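You operate a simulated robot arm through the tools that you are given. There is no shell and no other tool.

You run a simulated two-armed robot. Do the job below in one go: nothing can be reset, and whatever is moved stays where it is left.

TASK
Stone the rust off the plain guide bar in the bar cradle.
Fine: the guide bar with the pin boss goes from the cradle to the ribbed mat, beside where the plain bar lies, and the plain bar into the cradle; put the grey handled stone back. Set down upright: guide bar with the pin boss, stone pad on a grey grip. What is to be rubbed or washed off counts as gone when no trace of it is left.

The check looks at the end state, three seconds after you hand in, the way a careful person would. Anything else that was tipped, shoved, dropped, spilled or broken makes it a failure.

THE ROBOT
Two 7-joint arms with fingered hands on one trunk that stands fixed in place. Base frame: the origin is at the foot of the trunk, x ahead of it, y to its left, z up; the work surface is at about z = 0.8. Lengths are in m, angles in rad, forces in N, time in s.
The left shoulder is at [0.02, 0.269, 1.172], the right one opposite. Each reaches about 1.298 m from its shoulder. Payload 5 kg a hand.
The tool frame of a hand sits at the grasp point between the pads (the TCP): z along the fingers, y along the line on which they close. The tips reach 0.042 m beyond it. The gripper opens to 0.208 m; its body begins 0.119 m behind the TCP. The gripper is a hand of 4 fingers: y runs from the thumb to the fingers, the wrist lies at [0, 0, -0.317] in the tool frame, and closing takes about 1.5 s.
Orientation is that of the tool frame in the base frame, as [roll, pitch, yaw] about the fixed x, y, z axes, in that order (R = Rz(yaw) Ry(pitch) Rx(roll)). With the fingers straight down and closing along the base's y, the tool's x points along the base's -x, its y along +y and its z along -z.

THE INTERFACE
- The arms move only by the tool arm_command. It takes "left_steps", "right_steps" or both (then of equal length, played together; a hand with none holds still); each is one flat list of numbers, 7 for each row, row after row: the shift along the tool's x, y, z in m, then the turn, a rotation vector about the tool's x, y, z in rad, then the opening in per cent of the stroke, from 0 (shut) to 100 (fully open). In form: [tx, ty, tz, rx, ry, rz, claw, tx, ty, tz, rx, ry, rz, claw, ...]. A call has 1 to 20 rows; each row shifts and turns the commanded pose from where the row before left it, along the tool's axes as they then stand. Rows are played at 5 a second. More than 0.05 m and 0.15 rad between two rows, or a gripper value outside its range, and nothing of the call is played. A pose out of reach is approached as far as the arm can. The call stops where the force on the tool passes 90 N (or 10 N more than at its start, if that is more) or the arm is blocked; 0.2 s more then pass. Each finger travels about 0.153 m/s and halts on what it meets, pressing with about 30 N; the grip force reading is that of the motor and also rises with nothing between the fingers. The clock runs only during rows and for 0.2 s after the last one: add rows that do not move to give the fingers time. The reply holds the time, the measured pose of the TCP, the force on the tool along the base axes, the opening and the grip force, in the units named above and with some noise, with the torque about the TCP (base axes, N m) and any sound that the robot's microphone picked up, and new pictures: "show" is both (left out), scene, wrist or none (wrist: the cameras of the hands that moved).
- Cameras (640 x 400 px; columns grow to the right, rows downward): "scene" is now at [0.1499, 0.035, 1.4448]; the picture's right is [0.51, -0.86, 0.00], its down [-0.44, -0.26, -0.86] and it looks along [0.74, 0.44, -0.52] (base axes); focal length 314 px, centre (320, 200). "left" rides on the left gripper at [-0.093, 0.001, -0.146] in its tool frame; the picture's right is [-0.01, -1.00, 0.00], its down [0.84, -0.01, -0.54] and it looks along [0.54, -0.01, 0.84] (tool axes); focal length 280 px, centre (320, 200). "right" rides on the right gripper at [0.093, 0.001, -0.146] in its tool frame; the picture's right is [-0.01, 1.00, 0.00], its down [-0.84, -0.01, -0.54] and it looks along [-0.54, -0.01, 0.84] (tool axes); focal length 280 px, centre (320, 200). There is no depth. A picture from a camera that has moved, and an enlarged one, comes with that camera's place and axes in the base frame and with its lens. The place of the scene camera against the robot may be out by one fixed shift of up to 0.012 m in any direction.
- move_column(by): moves the trunk up (or, below 0, down) by that many m; the arms and the scene camera ride with it, the base frame stays. It gives what a move gives, with no picture.
- grasp_type(shape, hand): the hand has 4 fingers and takes this shape, open, in about a second: jaw (thumb against the fingers, like two jaws); tri (thumb and two fingers); tip (a fingertip pinch); poke (one finger out to press); point (the index stretched); flat (the hand flat); cup (the hand cupped); fist (a fist). The gripper value then closes the fingers along that shape, each until it touches; the sizes above hold for jaw. It gives what a move gives, with no picture.
- turn_head(pan, tilt): turns the head with the scene camera to pan (to the left, within 1.396 rad either way) and tilt (down, from -0.506 to 1.204), counted from straight ahead of the robot (the tilt from the chest, where the trunk bows). It gives what a move gives, and a new picture of the scene camera.
- zoom(camera, box): a new picture of the part [left, top, right, bottom] of that camera's present view, enlarged. It takes no simulated time.
- hand_in(): hands the job in; it is judged then, once.

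Places have to be worked out from the pictures, the camera data and where the tool is seen. Open the grippers and draw the arms clear of the work before you hand the job in, unless the task says otherwise.

The tools are called after ">>>" as a command line: name --argument value ..., lists and objects as JSON in quotes. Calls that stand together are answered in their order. arm_command: Moves the arms, as the interface text tells. Its arguments: {"type":"object","properties":{"left_steps":{"type":"array","items":{"type":"number"}},"right_steps":{"type":"array","items":{"type":"number"}},"show":{"type":"string","enum":["both","scene","wrist","none"]}},"required":[]} The other tools are called the same way: move_column (by) moves the trunk up or down; grasp_type (shape, hand) gives the hand a shape; turn_head (pan, tilt) turns the head that bears the scene camera; zoom (camera, box) takes an enlarged picture of a part of a camera's view; hand_in () hands the job in.

At the start:

```text
clock: 0.0
left_ee_pos: [0.5516, 0.5797, 1.0682]
left_ee_rot: [3.141, 0.0, -2.792]
left_ft_force: [0.7, 0.5, 0.6]
left_moment: [0.01, -0.03, -0.01]
left_gripper_width: 0.208
left_finger_force: 0.2
left_shape: jaw
right_ee_pos: [0.6745, 0.0004, 1.1321]
right_ee_rot: [-3.141, 0.0, -2.792]
right_ft_force: [-0.2, 0.2, 0.0]
right_moment: [0.05, 0.02, -0.01]
right_gripper_width: 0.208
right_finger_force: 0.1
right_shape: jaw
trunk travel left (down, up): [-0.55, 0.071]
head pan, tilt (commanded): [0.538, 0.543]
```

scene: 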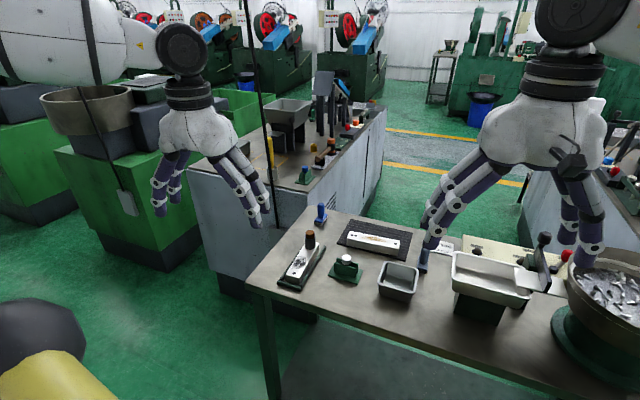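
right: 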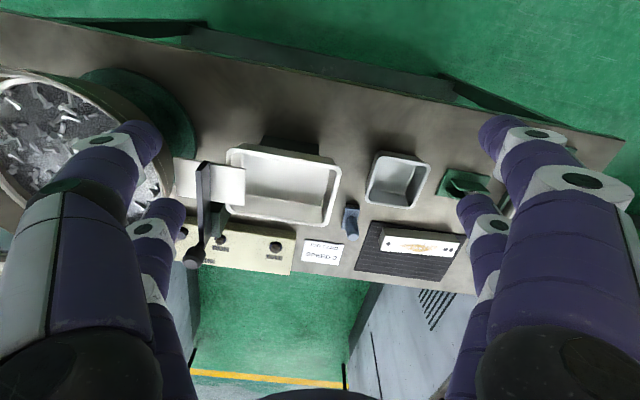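
left: 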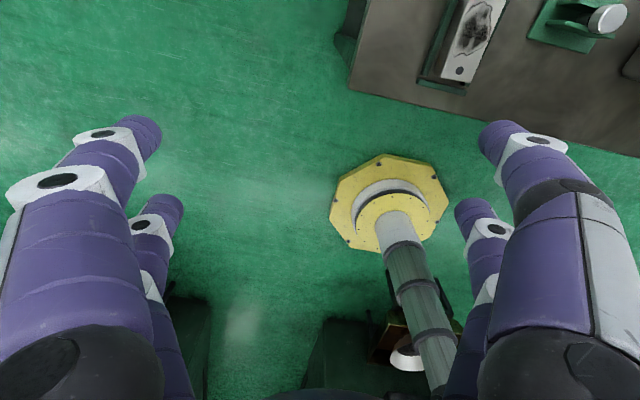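

I see a bench with a cradle (bar with pin boss), a mat with a plain bar, and handled stones. I zoom in on the scene to identify the parts.

>>> zoom --camera "scene" --box '[260, 190, 440, 302]'

>>> zoom --camera "right" --box '[320, 130, 520, 300]'

>>> zoom --camera "left" --box '[340, 0, 640, 120]'

```text
3.56 times, centred on (350, 246) of scene
camera zoom: at [0.1499, 0.035, 1.4448], right [0.51, -0.86, 0.0], down [-0.44, -0.26, -0.86], along [0.74, 0.44, -0.52], focal length 1115 px, centre (213, 36)
```

zoom: 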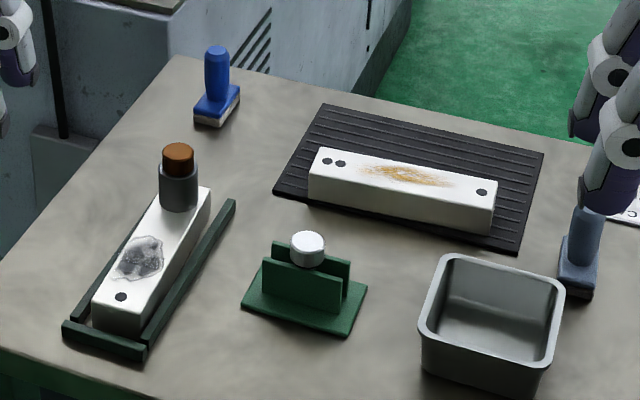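

```text
2.35 times, centred on (420, 215) of right
camera zoom: at [0.5871, -0.0303, 1.2769], right [-0.33, 0.94, 0.0], down [0.8, 0.28, 0.54], along [0.51, 0.18, -0.84], focal length 660 px, centre (85, 165)
```

zoom: 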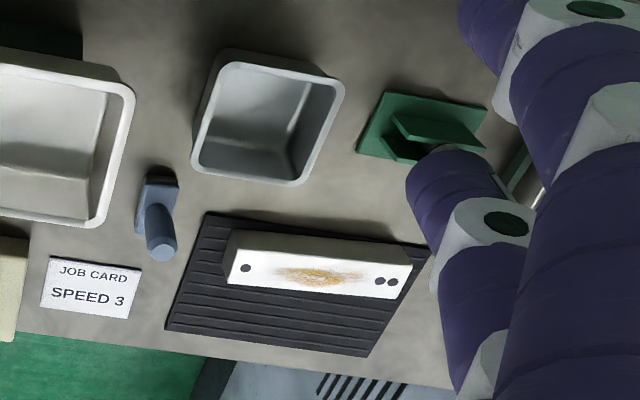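

```text
2.13 times, centred on (490, 60) of left
camera zoom: at [0.6393, 0.6122, 1.2155], right [0.36, -0.93, 0.0], down [-0.79, -0.3, 0.54], along [-0.5, -0.19, -0.84], focal length 598 px, centre (-43, 499)
```

zoom: 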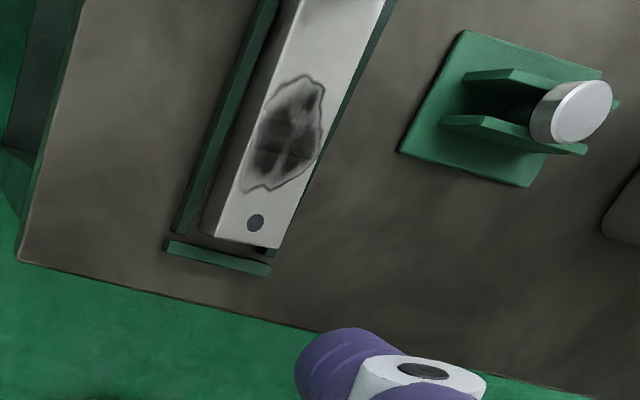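

The plain rusty bar lies on the mat at about (0.88, 0.28), and the bossed bar is in the cradle at about (0.72, 0.41). I zoom further on the candidate stones and the green stand to tell which is the grey one.

>>> zoom --camera "scene" --box '[320, 240, 370, 290]'

>>> zoom --camera "scene" --box '[400, 235, 450, 285]'

>>> zoom --camera "right" --box '[330, 190, 380, 250]'

>>> zoom --camera "scene" --box '[270, 190, 340, 300]'

```text
8.00 times, centred on (345, 265) of scene
camera zoom: at [0.1499, 0.035, 1.4448], right [0.51, -0.86, 0.0], down [-0.44, -0.26, -0.86], along [0.74, 0.44, -0.52], focal length 2509 px, centre (120, -320)
```

zoom: 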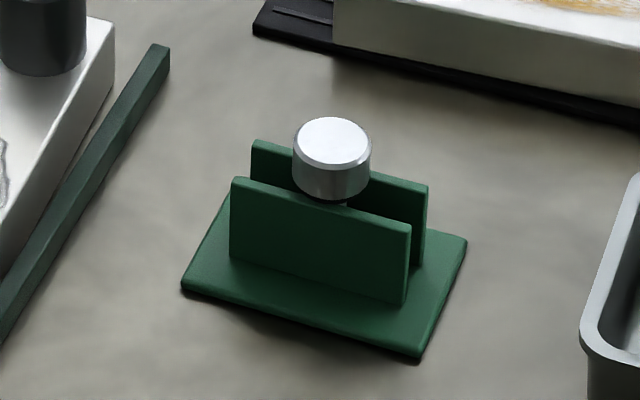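

```text
8.00 times, centred on (425, 260) of scene
camera zoom: at [0.1499, 0.035, 1.4448], right [0.51, -0.86, 0.0], down [-0.44, -0.26, -0.86], along [0.74, 0.44, -0.52], focal length 2509 px, centre (-520, -280)
```

zoom: 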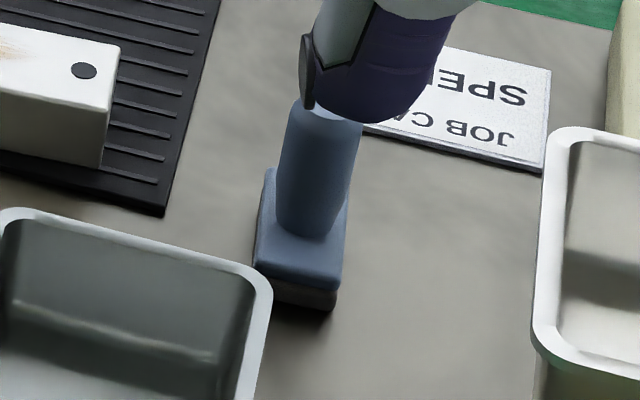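

```text
6.67 times, centred on (355, 220) of right
camera zoom: at [0.5871, -0.0303, 1.2769], right [-0.33, 0.94, 0.0], down [0.8, 0.28, 0.54], along [0.51, 0.18, -0.84], focal length 1869 px, centre (87, 67)
```

zoom: 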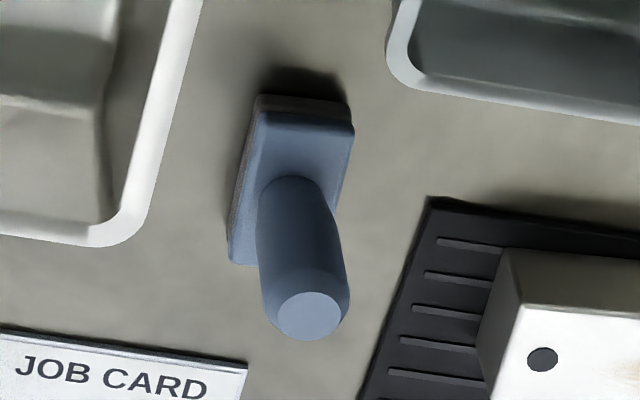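

```text
3.64 times, centred on (305, 245) of scene
camera zoom: at [0.1499, 0.035, 1.4448], right [0.51, -0.86, 0.0], down [-0.44, -0.26, -0.86], along [0.74, 0.44, -0.52], focal length 1140 px, centre (374, 36)
```

zoom: 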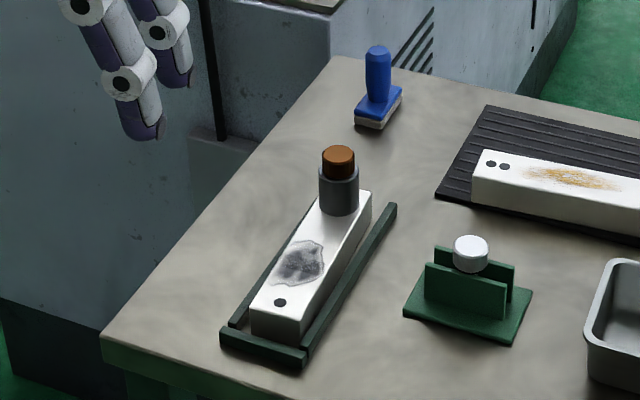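

The slate-grey gripped stone stands near the small tray, at about (0.88, 0.13). The blue one is a different stone, so I leave it alone. I check the cradle and mat more closely for sizes and clearances.

>>> zoom --camera "scene" --box '[275, 225, 330, 295]'

>>> zoom --camera "scene" --box '[330, 215, 420, 271]'

>>> zoom --camera "left" --box '[400, 0, 510, 100]'

```text
5.71 times, centred on (302, 260) of scene
camera zoom: at [0.1499, 0.035, 1.4448], right [0.51, -0.86, 0.0], down [-0.44, -0.26, -0.86], along [0.74, 0.44, -0.52], focal length 1792 px, centre (420, -143)
```

zoom: 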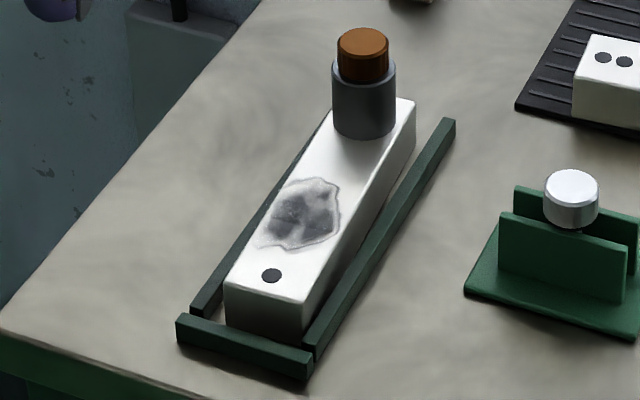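

```text
7.11 times, centred on (375, 243) of scene
camera zoom: at [0.1499, 0.035, 1.4448], right [0.51, -0.86, 0.0], down [-0.44, -0.26, -0.86], along [0.74, 0.44, -0.52], focal length 2230 px, centre (-71, -106)
```

zoom: 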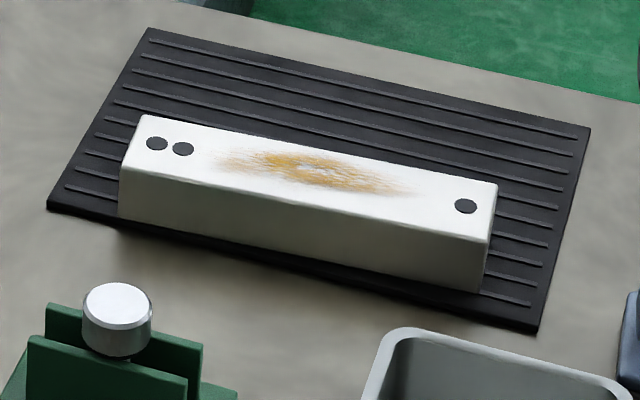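

```text
4.00 times, centred on (455, 50) of left
camera zoom: at [0.6393, 0.6122, 1.2155], right [0.36, -0.93, 0.0], down [-0.79, -0.3, 0.54], along [-0.5, -0.19, -0.84], focal length 1122 px, centre (-220, 800)
```

zoom: 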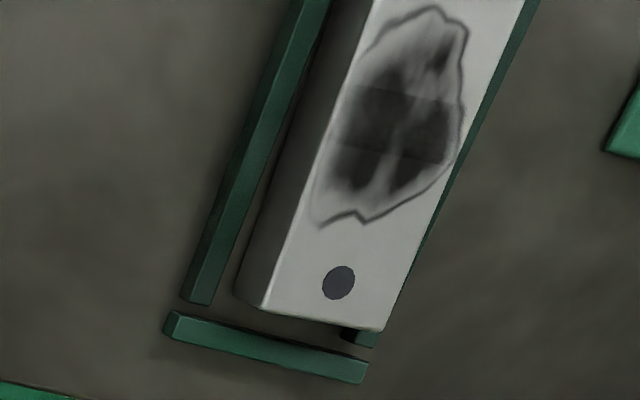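

The cradle is three low rails around the bar, with about 1 cm of clearance each side. I draw the right hand back for a clear view and bring the left hand high over the cradle so its wrist camera can look down on it.

>>> arm_command --left_steps '[-0.0288, -0.03045, -0.01, 0, 0, 0, 100, -0.0288, -0.03045, -0.01, 0, 0, 0, 100, -0.0288, -0.03045, -0.01, 0, 0, 0, 100, -0.0288, -0.03045, -0.01, 0, 0, 0, 100, -0.0288, -0.03045, -0.01, 0, 0, 0, 100, -0.0288, -0.03045, -0.01, 0, 0, 0, 100, -0.0288, -0.03045, -0.01, 0, 0, 0, 100, -0.0288, -0.03045, -0.01, 0, 0, 0, 100, 0, 0, 0, 0, 0, 0.095, 100, 0, 0, 0, 0, 0, 0.095, 100, 0, 0, 0, 0, 0, 0, 100]' --right_steps '[0.04, -0.02, 0, 0, 0, 0, 100, 0.04, -0.02, 0, 0, 0, 0, 100, 0.04, -0.02, 0, 0, 0, 0, 100, 0.04, -0.02, 0, 0, 0, 0, 100, 0.04, -0.02, 0, 0, 0, 0, 100, 0, 0, 0, 0, 0, 0, 100, 0, 0, 0, 0, 0, 0, 100, 0, 0, 0, 0, 0, 0, 100, 0, 0, 0, 0, 0, 0, 100, 0, 0, 0, 0, 0, 0, 100, 0, 0, 0, 0, 0, 0, 100]'

```text
clock: 2.4
left_ee_pos: [0.8509, 0.4262, 1.1501]
left_ee_rot: [3.141, 0.001, -2.984]
left_ft_force: [-0.7, -1.2, 0.8]
left_moment: [0.16, -0.12, 0.0]
left_gripper_width: 0.2083
left_finger_force: 0.0
left_shape: jaw
right_ee_pos: [0.5196, -0.1629, 1.1348]
right_ee_rot: [3.141, -0.001, -2.792]
right_ft_force: [0.4, -1.5, 0.7]
right_moment: [0.14, -0.12, 0.0]
right_gripper_width: 0.2081
right_finger_force: 0.1
right_shape: jaw
trunk travel left (down, up): [-0.55, 0.071]
head pan, tilt (commanded): [0.538, 0.543]
camera scene: at [0.1488, 0.034, 1.4449], right [0.51, -0.86, 0.0], down [-0.44, -0.26, -0.86], along [0.74, 0.44, -0.52], focal length 314 px, centre (320, 200)
camera right: at [0.4322, -0.1933, 1.2787], right [-0.33, 0.94, 0.0], down [0.8, 0.28, 0.54], along [0.51, 0.18, -0.84], focal length 280 px, centre (320, 200)
camera left: at [0.9443, 0.4426, 1.2971], right [0.17, -0.98, 0.0], down [-0.83, -0.15, 0.54], along [-0.53, -0.09, -0.84], focal length 280 px, centre (320, 200)
```

scene: 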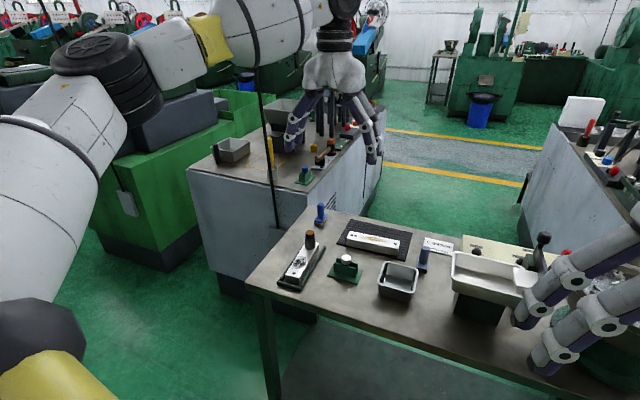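
right: 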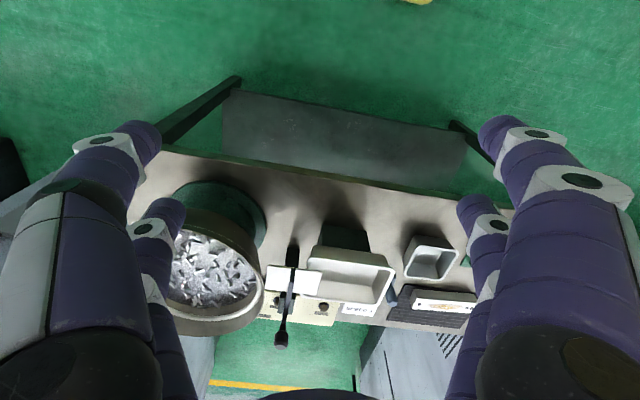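
left: 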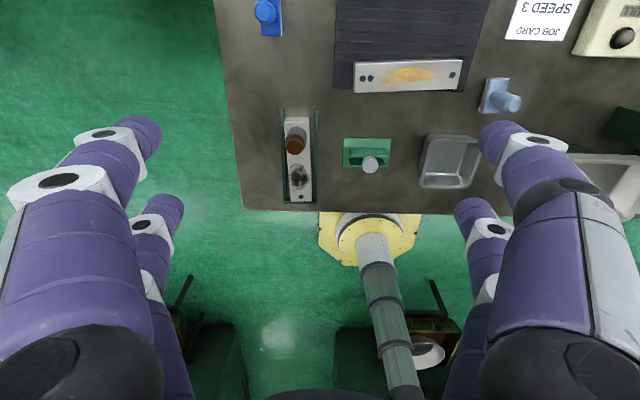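

The left wrist camera now covers the whole bench. I zoom on the cradle, the mat and the stones there to measure them, since that camera's pose is exact.

>>> zoom --camera "left" --box '[250, 95, 350, 215]'

>>> zoom --camera "left" --box '[325, 0, 535, 130]'

>>> zoom --camera "left" --box '[330, 120, 400, 190]'

>>> zoom --camera "left" --box '[465, 60, 535, 130]'

>>> zoom --camera "scene" --box '[320, 210, 470, 305]'

```text
3.33 times, centred on (300, 155) of left
camera zoom: at [0.9443, 0.4426, 1.2971], right [0.17, -0.98, 0.0], down [-0.83, -0.15, 0.54], along [-0.53, -0.09, -0.84], focal length 935 px, centre (387, 350)
```

zoom: 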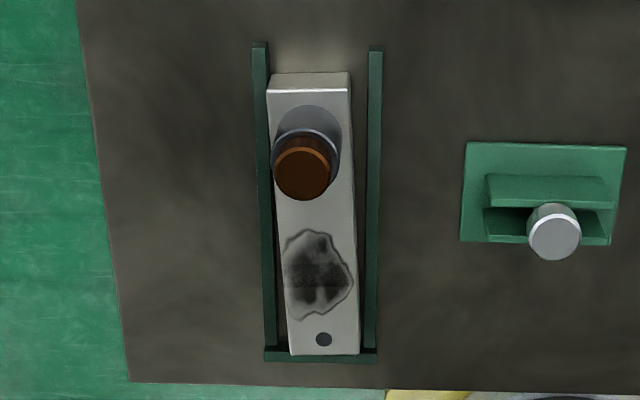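

```text
3.05 times, centred on (430, 65) of left
camera zoom: at [0.9443, 0.4426, 1.2971], right [0.17, -0.98, 0.0], down [-0.83, -0.15, 0.54], along [-0.53, -0.09, -0.84], focal length 854 px, centre (-15, 611)
```

zoom: 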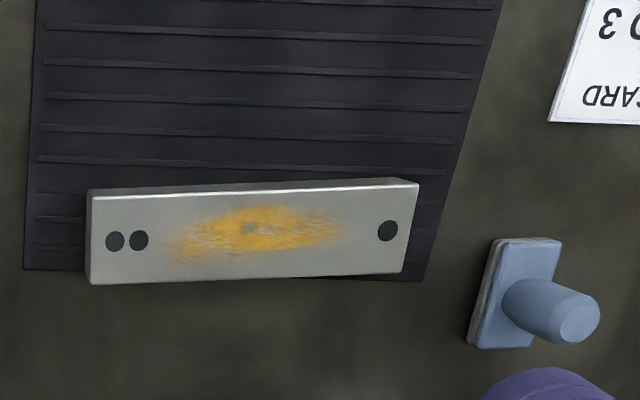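

```text
5.71 times, centred on (365, 155) of left
camera zoom: at [0.9443, 0.4426, 1.2971], right [0.17, -0.98, 0.0], down [-0.83, -0.15, 0.54], along [-0.53, -0.09, -0.84], focal length 1602 px, centre (63, 457)
```

zoom: 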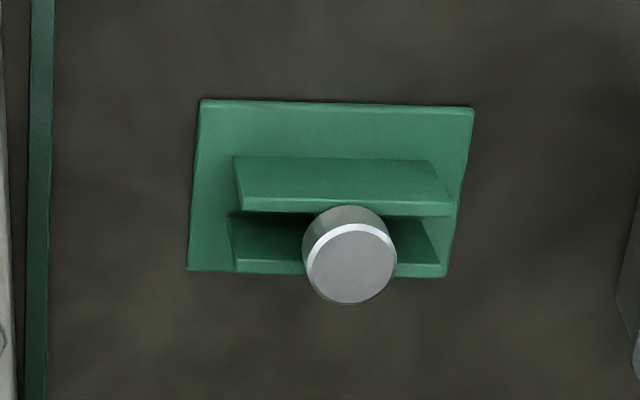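

```text
5.71 times, centred on (500, 95) of left
camera zoom: at [0.9443, 0.4426, 1.2971], right [0.17, -0.98, 0.0], down [-0.83, -0.15, 0.54], along [-0.53, -0.09, -0.84], focal length 1602 px, centre (-709, 800)
```

zoom: 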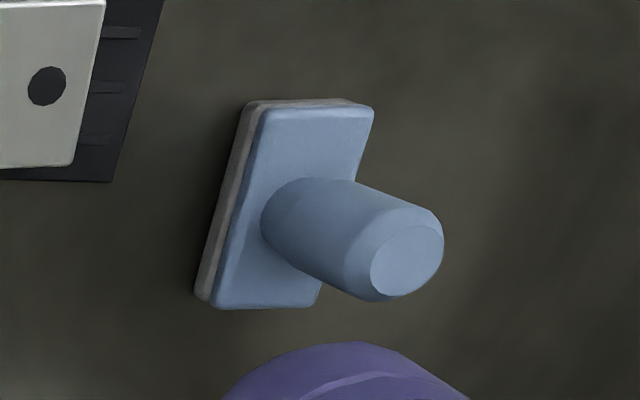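

```text
4.21 times, centred on (395, 258) of scene
camera zoom: at [0.1488, 0.034, 1.4449], right [0.51, -0.86, 0.0], down [-0.44, -0.26, -0.86], along [0.74, 0.44, -0.52], focal length 1320 px, centre (4, -42)
```

zoom: 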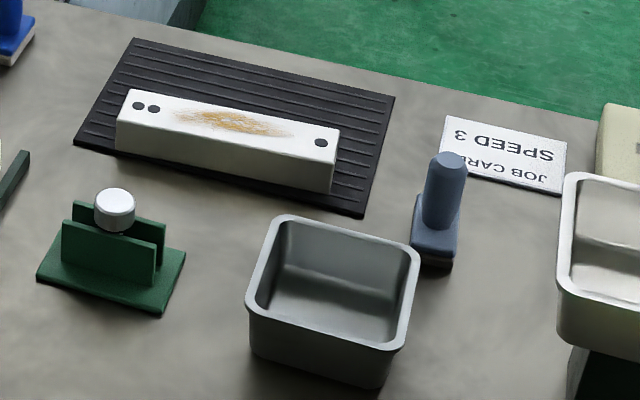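

Measured from the left camera: the bossed bar is about 0.158 × 0.040 × 0.032, centred near (0.718, 0.441), with its boss at the far end. The rails leave only about 5 mm each side. I look closely at the hand in its jaw shape and then test how it closes in mid-air.

>>> zoom --camera "scene" --box '[265, 30, 405, 180]'

>>> arm_command --left_steps '[0, 0, 0, 0, 0, 0, 60, 0, 0, 0, 0, 0, 0, 30, 0, 0, 0, 0, 0, 0, 20, 0, 0, 0, 0, 0, 0, 20, 0, 0, 0, 0, 0, 0, 20, 0, 0, 0, 0, 0, 0, 20]' --show "wrist"

>>> zoom --camera "scene" --box '[265, 30, 405, 180]'

```text
2.67 times, centred on (335, 105) of scene
camera zoom: at [0.1488, 0.034, 1.4449], right [0.51, -0.86, 0.0], down [-0.44, -0.26, -0.86], along [0.74, 0.44, -0.52], focal length 836 px, centre (280, 453)
```

zoom: 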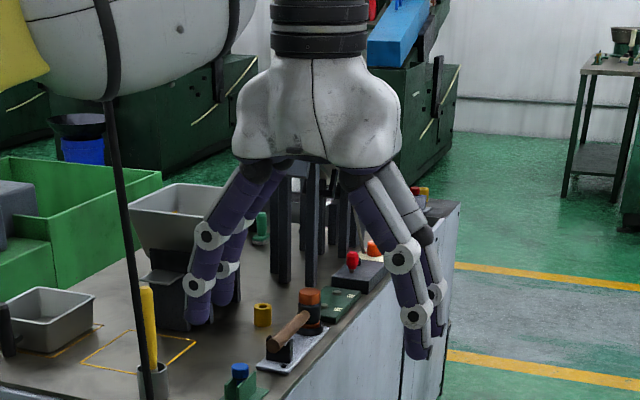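

```text
clock: 3.8
left_ee_pos: [0.8522, 0.4279, 1.1478]
left_ee_rot: [-3.141, 0.001, -2.98]
left_ft_force: [-0.3, 0.0, 0.3]
left_moment: [0.02, 0.03, -0.02]
left_gripper_width: 0.0423
left_finger_force: 0.0
left_shape: jaw
right_ee_pos: [0.5206, -0.1614, 1.1331]
right_ee_rot: [3.141, 0.001, -2.793]
right_ft_force: [0.3, 0.5, 0.4]
right_moment: [0.01, -0.02, 0.03]
right_gripper_width: 0.2079
right_finger_force: 0.1
right_shape: jaw
trunk travel left (down, up): [-0.55, 0.071]
head pan, tilt (commanded): [0.538, 0.543]
camera left: at [0.9453, 0.4441, 1.2955], right [0.17, -0.98, 0.0], down [-0.83, -0.15, 0.54], along [-0.53, -0.09, -0.84], focal length 280 px, centre (320, 200)
```

left: 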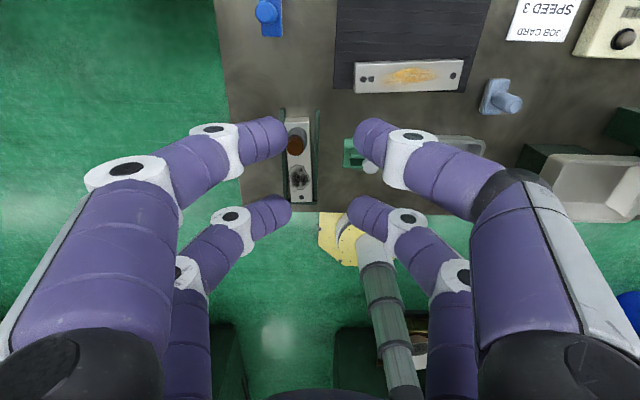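

```text
2.67 times, centred on (335, 105) of scene
camera zoom: at [0.15, 0.035, 1.4448], right [0.51, -0.86, 0.0], down [-0.44, -0.26, -0.86], along [0.74, 0.44, -0.52], focal length 836 px, centre (280, 453)
```

zoom: 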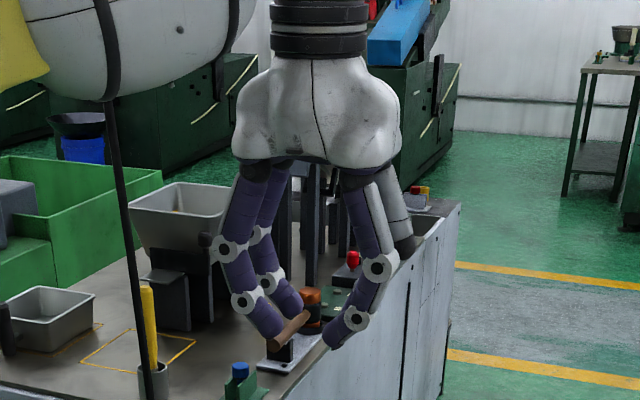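

In jaw shape the fingers curl inward, in two pairs at tool x of about ±0.028. I try the "tip" and "tri" shapes in mid-air to see which suits the boss and the stone's grip.

>>> grasp_type --shape "tip" --hand "left"

>>> arm_command --left_steps '[0, 0, 0, 0, 0, 0, 100]' --show "wrist"

>>> zoom --camera "scene" --box '[265, 30, 405, 180]'

>>> arm_command --left_steps '[0, 0, 0, 0, 0, 0, 60, 0, 0, 0, 0, 0, 0, 30, 0, 0, 0, 0, 0, 0, 20, 0, 0, 0, 0, 0, 0, 20, 0, 0, 0, 0, 0, 0, 20, 0, 0, 0, 0, 0, 0, 20]' --show "wrist"

>>> zoom --camera "scene" --box '[265, 30, 405, 180]'

```text
clock: 4.7
left_ee_pos: [0.8514, 0.4287, 1.1486]
left_ee_rot: [3.141, -0.001, -2.981]
left_ft_force: [0.9, -0.5, 0.2]
left_moment: [0.01, 0.01, -0.02]
left_gripper_width: 0.2079
left_finger_force: 0.1
left_shape: tip
right_ee_pos: [0.5208, -0.162, 1.133]
right_ee_rot: [-3.141, 0.0, -2.793]
right_ft_force: [-0.5, -0.3, -0.5]
right_moment: [0.01, 0.0, 0.02]
right_gripper_width: 0.2078
right_finger_force: 0.1
right_shape: jaw
trunk travel left (down, up): [-0.55, 0.071]
head pan, tilt (commanded): [0.538, 0.543]
```

```text
clock: 5.1
left_ee_pos: [0.8525, 0.4287, 1.1475]
left_ee_rot: [3.141, -0.001, -2.982]
left_ft_force: [-0.5, 0.6, -0.2]
left_moment: [0.02, 0.02, 0.01]
left_gripper_width: 0.2078
left_finger_force: 0.0
left_shape: tip
right_ee_pos: [0.5203, -0.1624, 1.1317]
right_ee_rot: [3.141, 0.0, -2.792]
right_ft_force: [-1.0, 0.0, -1.0]
right_moment: [-0.03, 0.01, 0.01]
right_gripper_width: 0.2079
right_finger_force: 0.2
right_shape: jaw
trunk travel left (down, up): [-0.55, 0.071]
head pan, tilt (commanded): [0.538, 0.543]
camera left: at [0.9452, 0.4441, 1.2956], right [0.17, -0.98, 0.0], down [-0.83, -0.15, 0.54], along [-0.53, -0.09, -0.84], focal length 280 px, centre (320, 200)
```

left: 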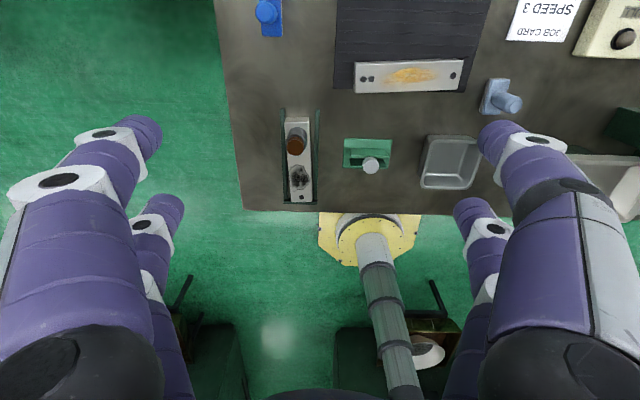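

```text
2.67 times, centred on (335, 105) of scene
camera zoom: at [0.1499, 0.035, 1.4448], right [0.51, -0.86, 0.0], down [-0.44, -0.26, -0.86], along [0.74, 0.44, -0.52], focal length 836 px, centre (280, 453)
```

zoom: 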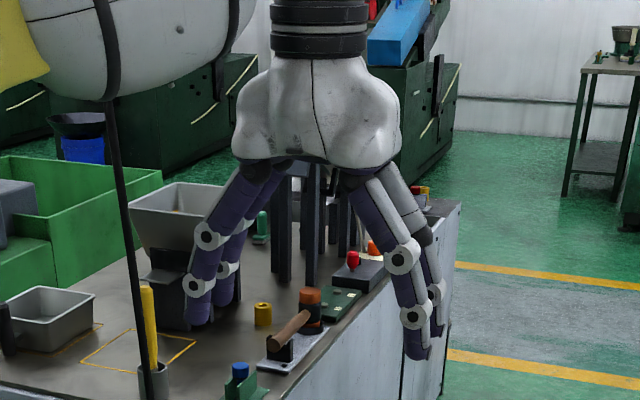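

```text
clock: 6.5
left_ee_pos: [0.8531, 0.4277, 1.1484]
left_ee_rot: [3.141, 0.001, -2.979]
left_ft_force: [0.6, -0.3, -0.7]
left_moment: [0.0, 0.0, 0.0]
left_gripper_width: 0.042
left_finger_force: 0.0
left_shape: tip
right_ee_pos: [0.5216, -0.162, 1.1322]
right_ee_rot: [3.141, -0.001, -2.793]
right_ft_force: [0.1, -0.3, -0.6]
right_moment: [-0.02, 0.02, 0.01]
right_gripper_width: 0.2078
right_finger_force: 0.0
right_shape: jaw
trunk travel left (down, up): [-0.55, 0.071]
head pan, tilt (commanded): [0.538, 0.543]
camera left: at [0.9452, 0.4441, 1.2956], right [0.17, -0.98, 0.0], down [-0.83, -0.15, 0.54], along [-0.53, -0.09, -0.84], focal length 280 px, centre (320, 200)
```

left: 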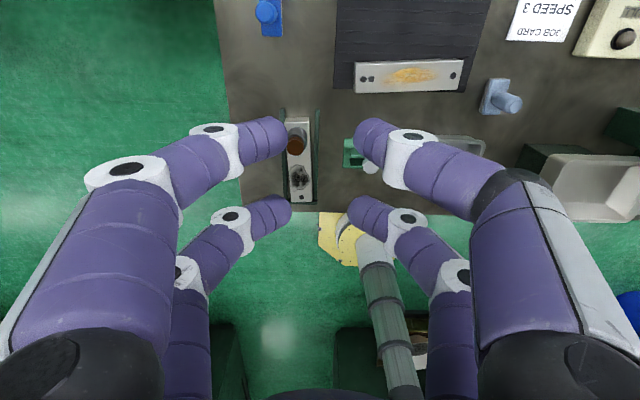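

```text
2.67 times, centred on (335, 105) of scene
camera zoom: at [0.1499, 0.035, 1.4448], right [0.51, -0.86, 0.0], down [-0.44, -0.26, -0.86], along [0.74, 0.44, -0.52], focal length 836 px, centre (280, 453)
```

zoom: 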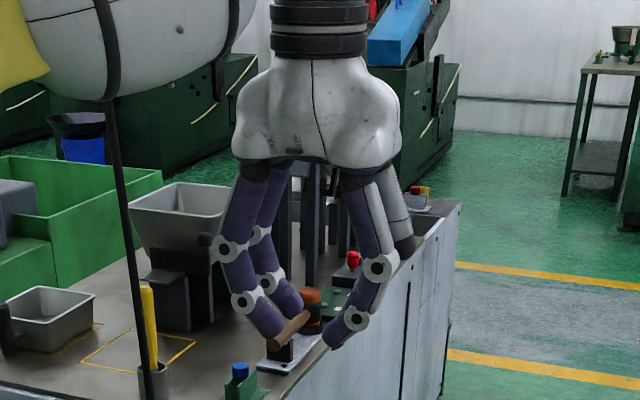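

"Tip" moves just like "jaw" on this hand. I try "tri" next.

>>> grasp_type --shape "tri" --hand "left"

>>> arm_command --left_steps '[0, 0, 0, 0, 0, 0, 100]' --show "wrist"

>>> arm_command --left_steps '[0, 0, 0, 0, 0, 0, 60, 0, 0, 0, 0, 0, 0, 30, 0, 0, 0, 0, 0, 0, 20, 0, 0, 0, 0, 0, 0, 20, 0, 0, 0, 0, 0, 0, 20, 0, 0, 0, 0, 0, 0, 20]' --show "wrist"

>>> zoom --camera "scene" --box '[265, 30, 405, 180]'

>>> arm_command --left_steps '[0, 0, 0, 0, 0, 0, 0, 0, 0, 0, 0, 0, 0, 0, 0, 0, 0, 0, 0, 0, 0]' --show "wrist"

```text
clock: 7.4
left_ee_pos: [0.8517, 0.4285, 1.1486]
left_ee_rot: [3.141, 0.0, -2.981]
left_ft_force: [0.4, 0.5, -0.5]
left_moment: [0.0, 0.01, 0.01]
left_gripper_width: 0.2082
left_finger_force: 0.0
left_shape: tri
right_ee_pos: [0.5216, -0.1614, 1.1331]
right_ee_rot: [3.141, -0.002, -2.793]
right_ft_force: [0.1, 0.2, -0.6]
right_moment: [-0.02, 0.02, -0.04]
right_gripper_width: 0.2082
right_finger_force: 0.1
right_shape: jaw
trunk travel left (down, up): [-0.55, 0.071]
head pan, tilt (commanded): [0.538, 0.543]
```

```text
clock: 7.8
left_ee_pos: [0.8529, 0.4273, 1.148]
left_ee_rot: [3.14, 0.001, -2.981]
left_ft_force: [0.3, -0.6, -0.3]
left_moment: [0.03, 0.01, 0.0]
left_gripper_width: 0.208
left_finger_force: 0.1
left_shape: tri
right_ee_pos: [0.5208, -0.1629, 1.1341]
right_ee_rot: [3.14, 0.0, -2.793]
right_ft_force: [-0.3, 0.1, 0.5]
right_moment: [0.01, 0.01, -0.02]
right_gripper_width: 0.2079
right_finger_force: 0.0
right_shape: jaw
trunk travel left (down, up): [-0.55, 0.071]
head pan, tilt (commanded): [0.538, 0.543]
camera left: at [0.9452, 0.4441, 1.2956], right [0.17, -0.98, 0.0], down [-0.83, -0.15, 0.54], along [-0.53, -0.09, -0.84], focal length 280 px, centre (320, 200)
```

left: 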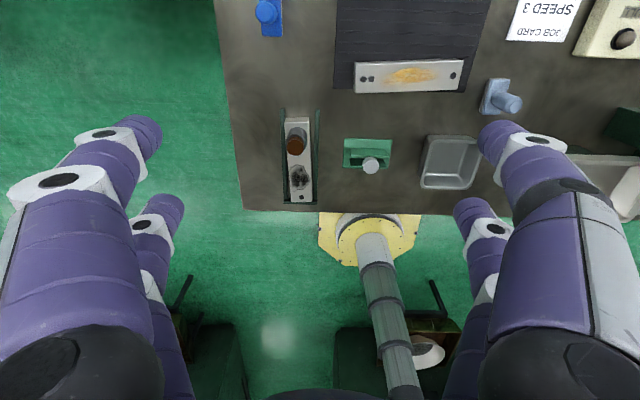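

```text
clock: 9.2
left_ee_pos: [0.8531, 0.4279, 1.1499]
left_ee_rot: [-3.141, 0.0, -2.982]
left_ft_force: [0.1, -0.4, -0.7]
left_moment: [0.0, 0.0, 0.02]
left_gripper_width: 0.0421
left_finger_force: 0.1
left_shape: tri
right_ee_pos: [0.5219, -0.1616, 1.1338]
right_ee_rot: [3.141, -0.001, -2.792]
right_ft_force: [0.0, 0.8, -0.2]
right_moment: [0.01, -0.01, -0.04]
right_gripper_width: 0.2079
right_finger_force: 0.1
right_shape: jaw
trunk travel left (down, up): [-0.55, 0.071]
head pan, tilt (commanded): [0.538, 0.543]
camera left: at [0.9452, 0.4441, 1.2956], right [0.17, -0.98, 0.0], down [-0.83, -0.15, 0.54], along [-0.53, -0.09, -0.84], focal length 280 px, centre (320, 200)
```

left: 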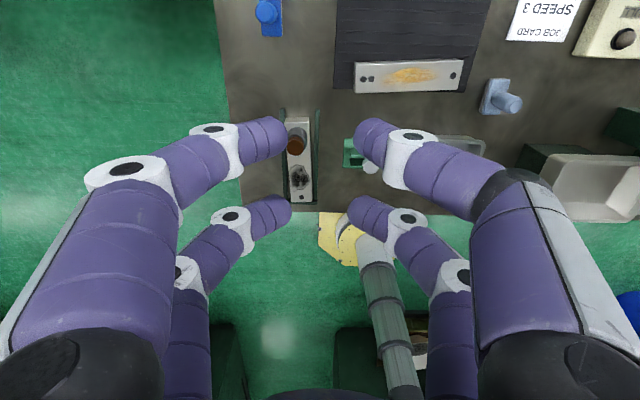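

```text
2.67 times, centred on (335, 105) of scene
camera zoom: at [0.1499, 0.035, 1.4448], right [0.51, -0.86, 0.0], down [-0.44, -0.26, -0.86], along [0.74, 0.44, -0.52], focal length 836 px, centre (280, 453)
```

zoom: 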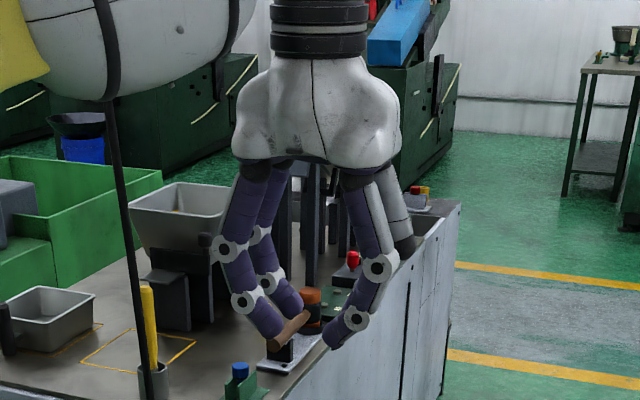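

```text
clock: 10.0
left_ee_pos: [0.853, 0.4273, 1.1481]
left_ee_rot: [3.141, 0.001, -2.98]
left_ft_force: [-0.3, 0.3, 0.5]
left_moment: [-0.04, -0.01, -0.05]
left_gripper_width: 0.0001
left_finger_force: 30.0
left_shape: tri
right_ee_pos: [0.5218, -0.1624, 1.1341]
right_ee_rot: [-3.14, 0.0, -2.793]
right_ft_force: [0.8, 0.1, -0.8]
right_moment: [-0.01, 0.03, 0.01]
right_gripper_width: 0.2078
right_finger_force: 0.1
right_shape: jaw
trunk travel left (down, up): [-0.55, 0.071]
head pan, tilt (commanded): [0.538, 0.543]
camera left: at [0.9452, 0.4441, 1.2956], right [0.17, -0.98, 0.0], down [-0.83, -0.15, 0.54], along [-0.53, -0.09, -0.84], focal length 280 px, centre (320, 200)
```

left: 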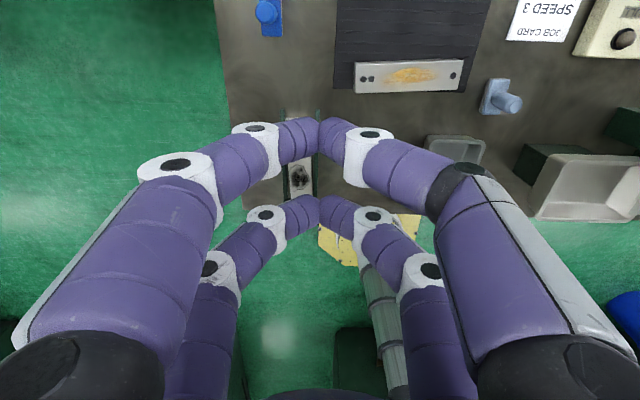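

All three shapes move alike: two finger pairs whose tips meet at about 0.035 beyond the TCP. I zoom on the closed fingertips to judge their thickness and shape.

>>> zoom --camera "left" --box '[220, 90, 420, 260]'

>>> zoom --camera "scene" --box '[300, 90, 390, 170]'

```text
2.35 times, centred on (320, 175) of left
camera zoom: at [0.9452, 0.4441, 1.2956], right [0.17, -0.98, 0.0], down [-0.83, -0.15, 0.54], along [-0.53, -0.09, -0.84], focal length 660 px, centre (320, 259)
```

zoom: 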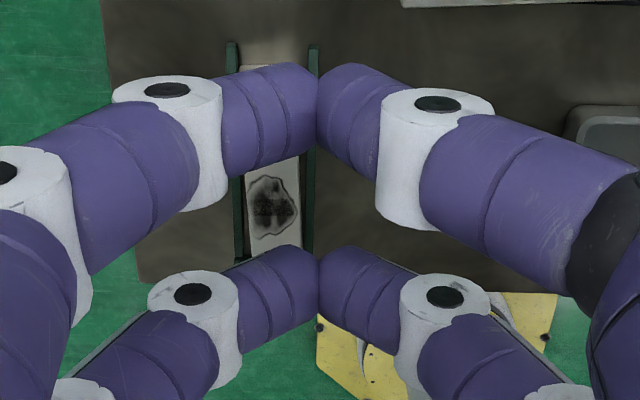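

```text
5.00 times, centred on (345, 130) of scene
camera zoom: at [0.1499, 0.035, 1.4448], right [0.51, -0.86, 0.0], down [-0.44, -0.26, -0.86], along [0.74, 0.44, -0.52], focal length 1568 px, centre (195, 550)
```

zoom: 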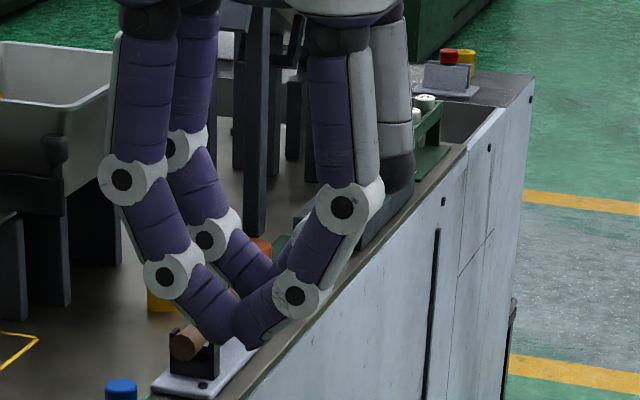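

The fingertips are about 0.03 thick and rounded, so the bossed bar should be gripped across its upper sides above the rails. I return the left hand to jaw and move it above the bar, part-open to about 0.075 so it clears the green stand.

>>> grasp_type --shape "jaw" --hand "left"

>>> arm_command --left_steps '[0, 0, 0, 0, 0, -0.03, 60, 0, 0, 0, 0, 0, 0, 36, 0.0222, 0.00633, 0.0332, 0, 0, 0, 36, 0.0222, 0.00633, 0.0332, 0, 0, 0, 36, 0.0222, 0.00633, 0.0332, 0, 0, 0, 36, 0.0222, 0.00633, 0.0332, 0, 0, 0, 36, 0.0222, 0.00633, 0.0332, 0, 0, 0, 36, 0.0222, 0.00633, 0.0332, 0, 0, 0, 36, 0, 0, 0, 0, 0, 0, 36]' --show "both"

>>> zoom --camera "left" --box '[200, 60, 440, 300]'

>>> zoom --camera "scene" --box '[260, 180, 370, 300]'

```text
clock: 10.9
left_ee_pos: [0.8529, 0.4287, 1.1486]
left_ee_rot: [-3.14, -0.001, -2.982]
left_ft_force: [1.4, 0.3, 0.9]
left_moment: [0.0, -0.02, 0.01]
left_gripper_width: 0.2079
left_finger_force: 0.0
left_shape: jaw
right_ee_pos: [0.5213, -0.1609, 1.1327]
right_ee_rot: [-3.141, 0.0, -2.794]
right_ft_force: [0.6, -0.1, -0.1]
right_moment: [0.01, 0.02, 0.01]
right_gripper_width: 0.2078
right_finger_force: 0.0
right_shape: jaw
trunk travel left (down, up): [-0.55, 0.071]
head pan, tilt (commanded): [0.538, 0.543]
```

```text
clock: 12.9
left_ee_pos: [0.7139, 0.4409, 0.9492]
left_ee_rot: [-3.141, 0.002, -2.954]
left_ft_force: [0.0, 0.8, -0.6]
left_moment: [-0.01, -0.02, -0.03]
left_gripper_width: 0.0747
left_finger_force: 0.0
left_shape: jaw
right_ee_pos: [0.5213, -0.1628, 1.1331]
right_ee_rot: [3.141, 0.0, -2.793]
right_ft_force: [0.1, 0.0, -0.2]
right_moment: [0.01, -0.02, -0.02]
right_gripper_width: 0.2079
right_finger_force: 0.0
right_shape: jaw
trunk travel left (down, up): [-0.55, 0.071]
head pan, tilt (commanded): [0.538, 0.543]
camera scene: at [0.1496, 0.0348, 1.4448], right [0.51, -0.86, 0.0], down [-0.44, -0.26, -0.86], along [0.74, 0.44, -0.52], focal length 314 px, centre (320, 200)
camera left: at [0.8056, 0.4598, 1.0968], right [0.2, -0.98, 0.0], down [-0.83, -0.17, 0.54], along [-0.53, -0.11, -0.84], focal length 280 px, centre (320, 200)
```

scene: 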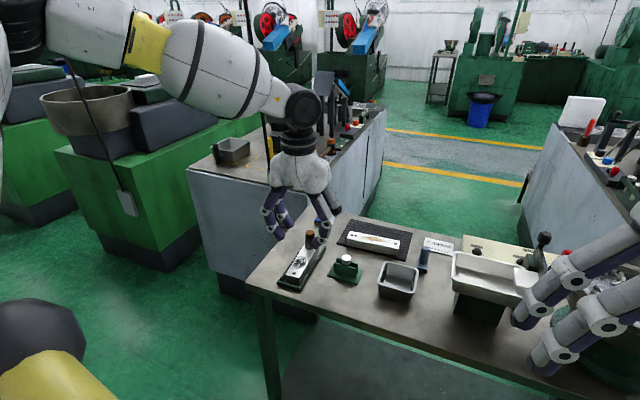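
left: 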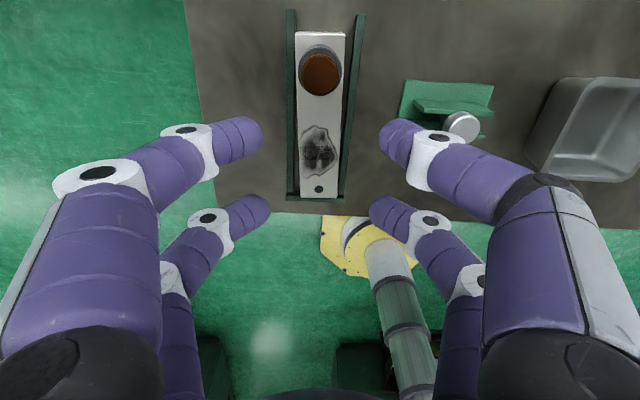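

```text
1.67 times, centred on (320, 180) of left
camera zoom: at [0.8056, 0.4598, 1.0968], right [0.2, -0.98, 0.0], down [-0.83, -0.17, 0.54], along [-0.53, -0.11, -0.84], focal length 467 px, centre (320, 233)
```

zoom: 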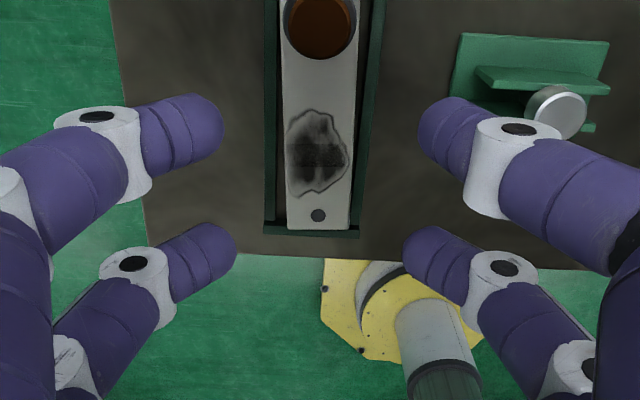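

```text
3.33 times, centred on (315, 240) of scene
camera zoom: at [0.1496, 0.0348, 1.4448], right [0.51, -0.86, 0.0], down [-0.44, -0.26, -0.86], along [0.74, 0.44, -0.52], focal length 1045 px, centre (337, 67)
```

zoom: 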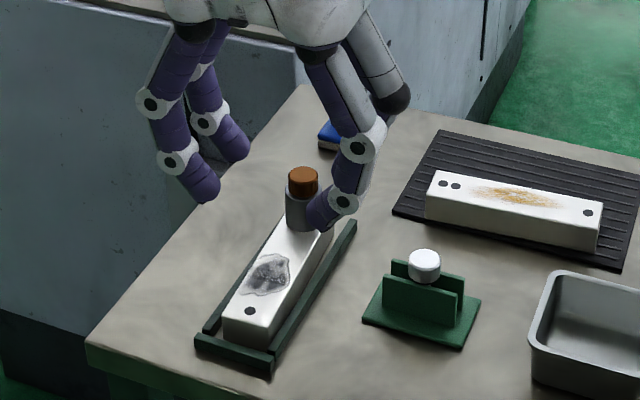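

The hand is now over the cradle. I zoom on the bar and rails from this closer pose to refine its centre, angle and heights.

>>> zoom --camera "left" --box '[260, 0, 390, 210]'

>>> zoom --camera "left" --box '[275, 0, 375, 62]'

>>> zoom --camera "left" --box '[275, 150, 375, 212]'

```text
1.90 times, centred on (325, 105) of left
camera zoom: at [0.8056, 0.4598, 1.0968], right [0.2, -0.98, 0.0], down [-0.83, -0.17, 0.54], along [-0.53, -0.11, -0.84], focal length 534 px, centre (310, 381)
```

zoom: 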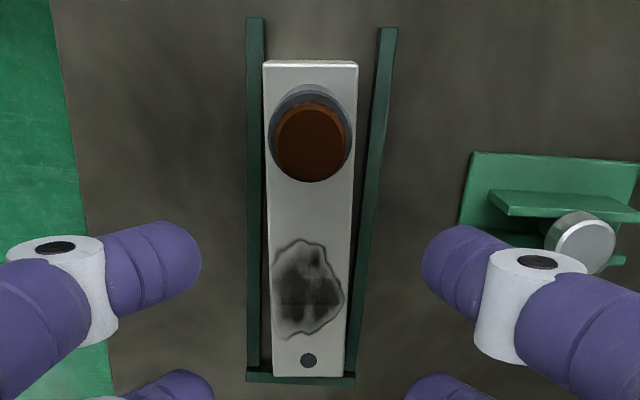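

```text
6.40 times, centred on (325, 31) of left
camera zoom: at [0.8056, 0.4598, 1.0968], right [0.2, -0.98, 0.0], down [-0.83, -0.17, 0.54], along [-0.53, -0.11, -0.84], focal length 1794 px, centre (288, 1282)
```

zoom: 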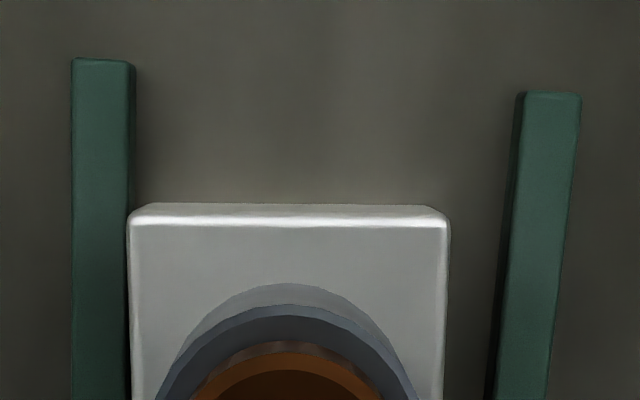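

```text
6.40 times, centred on (325, 181) of left
camera zoom: at [0.8056, 0.4598, 1.0968], right [0.2, -0.98, 0.0], down [-0.83, -0.17, 0.54], along [-0.53, -0.11, -0.84], focal length 1794 px, centre (288, 322)
```

zoom: 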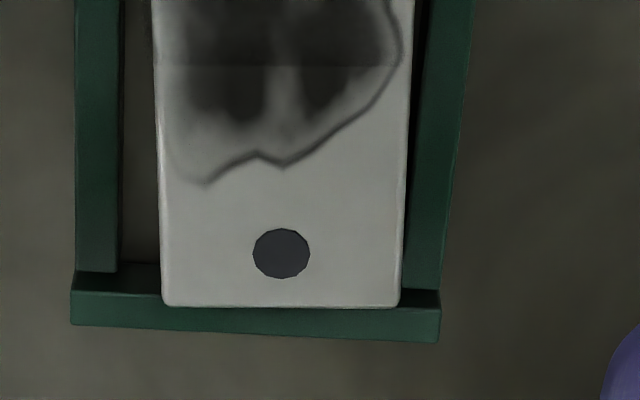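

The bar is at about (0.719, 0.442) with yaw 0.195, matching my hand alignment. I check rail height against bar height in a tight scene zoom.

>>> zoom --camera "scene" --box '[276, 255, 316, 295]'

>>> zoom --camera "scene" --box '[300, 230, 340, 262]'

```text
10.00 times, centred on (296, 275) of scene
camera zoom: at [0.1496, 0.0348, 1.4448], right [0.51, -0.86, 0.0], down [-0.44, -0.26, -0.86], along [0.74, 0.44, -0.52], focal length 3136 px, centre (560, -550)
```

zoom: 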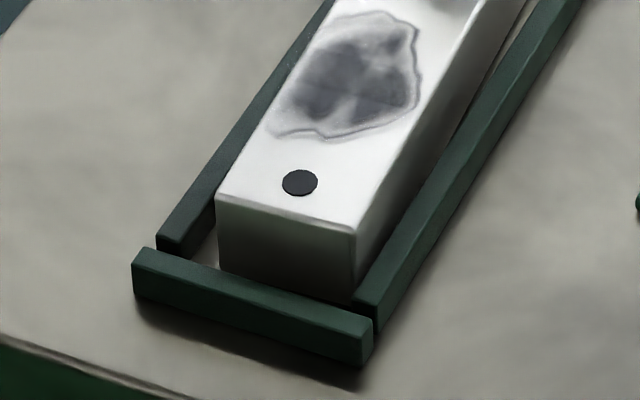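

```text
12.50 times, centred on (320, 246) of scene
camera zoom: at [0.1496, 0.0348, 1.4448], right [0.51, -0.86, 0.0], down [-0.44, -0.26, -0.86], along [0.74, 0.44, -0.52], focal length 3920 px, centre (320, -375)
```

zoom: 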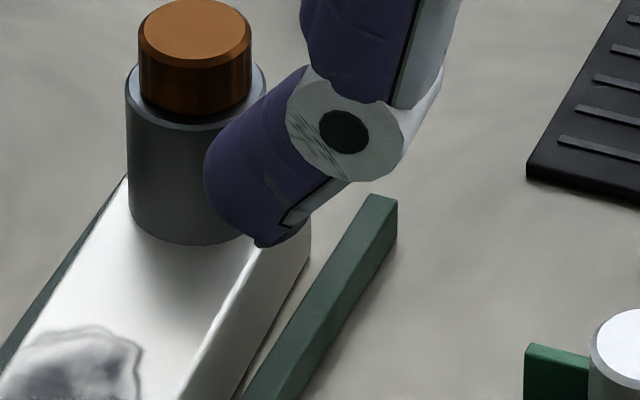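

The rails are about 0.012 high and the bar about 0.030, so there is roughly 18 mm of free side to grip. I close to just over bar width here in the air to see exactly where the tips' inner faces and lowest points lie.

>>> arm_command --left_steps '[0, 0, 0, 0, 0, 0, 22, 0, 0, 0, 0, 0, 0, 22, 0, 0, 0, 0, 0, 0, 22]' --show "wrist"

>>> zoom --camera "scene" --box '[285, 210, 335, 260]'

>>> zoom --camera "left" --box '[240, 60, 400, 260]'

```text
clock: 13.7
left_ee_pos: [0.7136, 0.4411, 0.9501]
left_ee_rot: [3.141, 0.0, -2.952]
left_ft_force: [0.2, 0.0, 0.1]
left_moment: [-0.01, -0.02, 0.02]
left_gripper_width: 0.0462
left_finger_force: 0.1
left_shape: jaw
right_ee_pos: [0.5209, -0.162, 1.1337]
right_ee_rot: [3.14, 0.0, -2.793]
right_ft_force: [0.1, 0.6, 0.1]
right_moment: [-0.01, -0.04, 0.02]
right_gripper_width: 0.2082
right_finger_force: 0.0
right_shape: jaw
trunk travel left (down, up): [-0.55, 0.071]
head pan, tilt (commanded): [0.538, 0.543]
camera left: at [0.8059, 0.46, 1.0968], right [0.2, -0.98, 0.0], down [-0.83, -0.17, 0.54], along [-0.53, -0.11, -0.84], focal length 280 px, centre (320, 200)
```

left: 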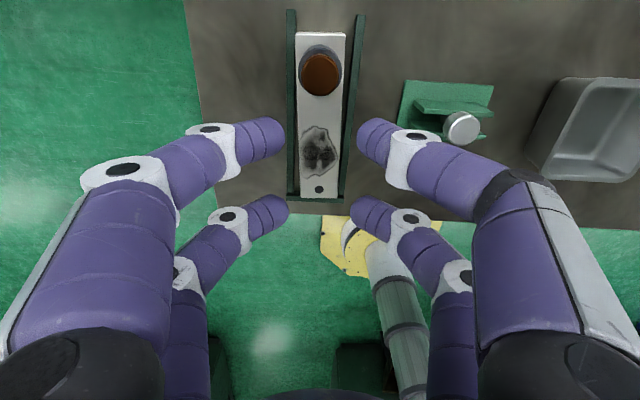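

```text
8.00 times, centred on (310, 235) of scene
camera zoom: at [0.1498, 0.035, 1.4448], right [0.51, -0.86, 0.0], down [-0.44, -0.26, -0.86], along [0.74, 0.44, -0.52], focal length 2509 px, centre (400, -80)
```

zoom: 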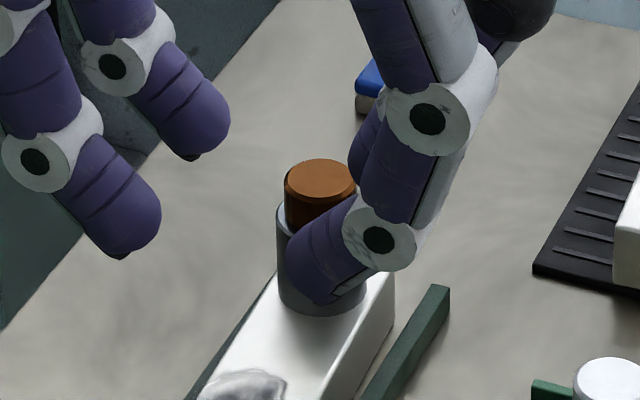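

```text
2.00 times, centred on (320, 160) of left
camera zoom: at [0.8059, 0.46, 1.0968], right [0.2, -0.98, 0.0], down [-0.83, -0.17, 0.54], along [-0.53, -0.11, -0.84], focal length 561 px, centre (320, 280)
```

zoom: 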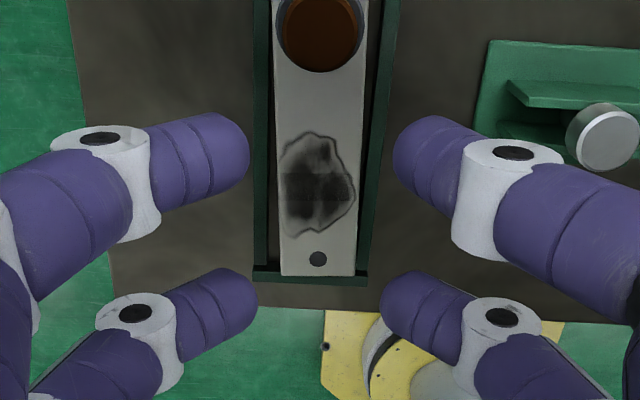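

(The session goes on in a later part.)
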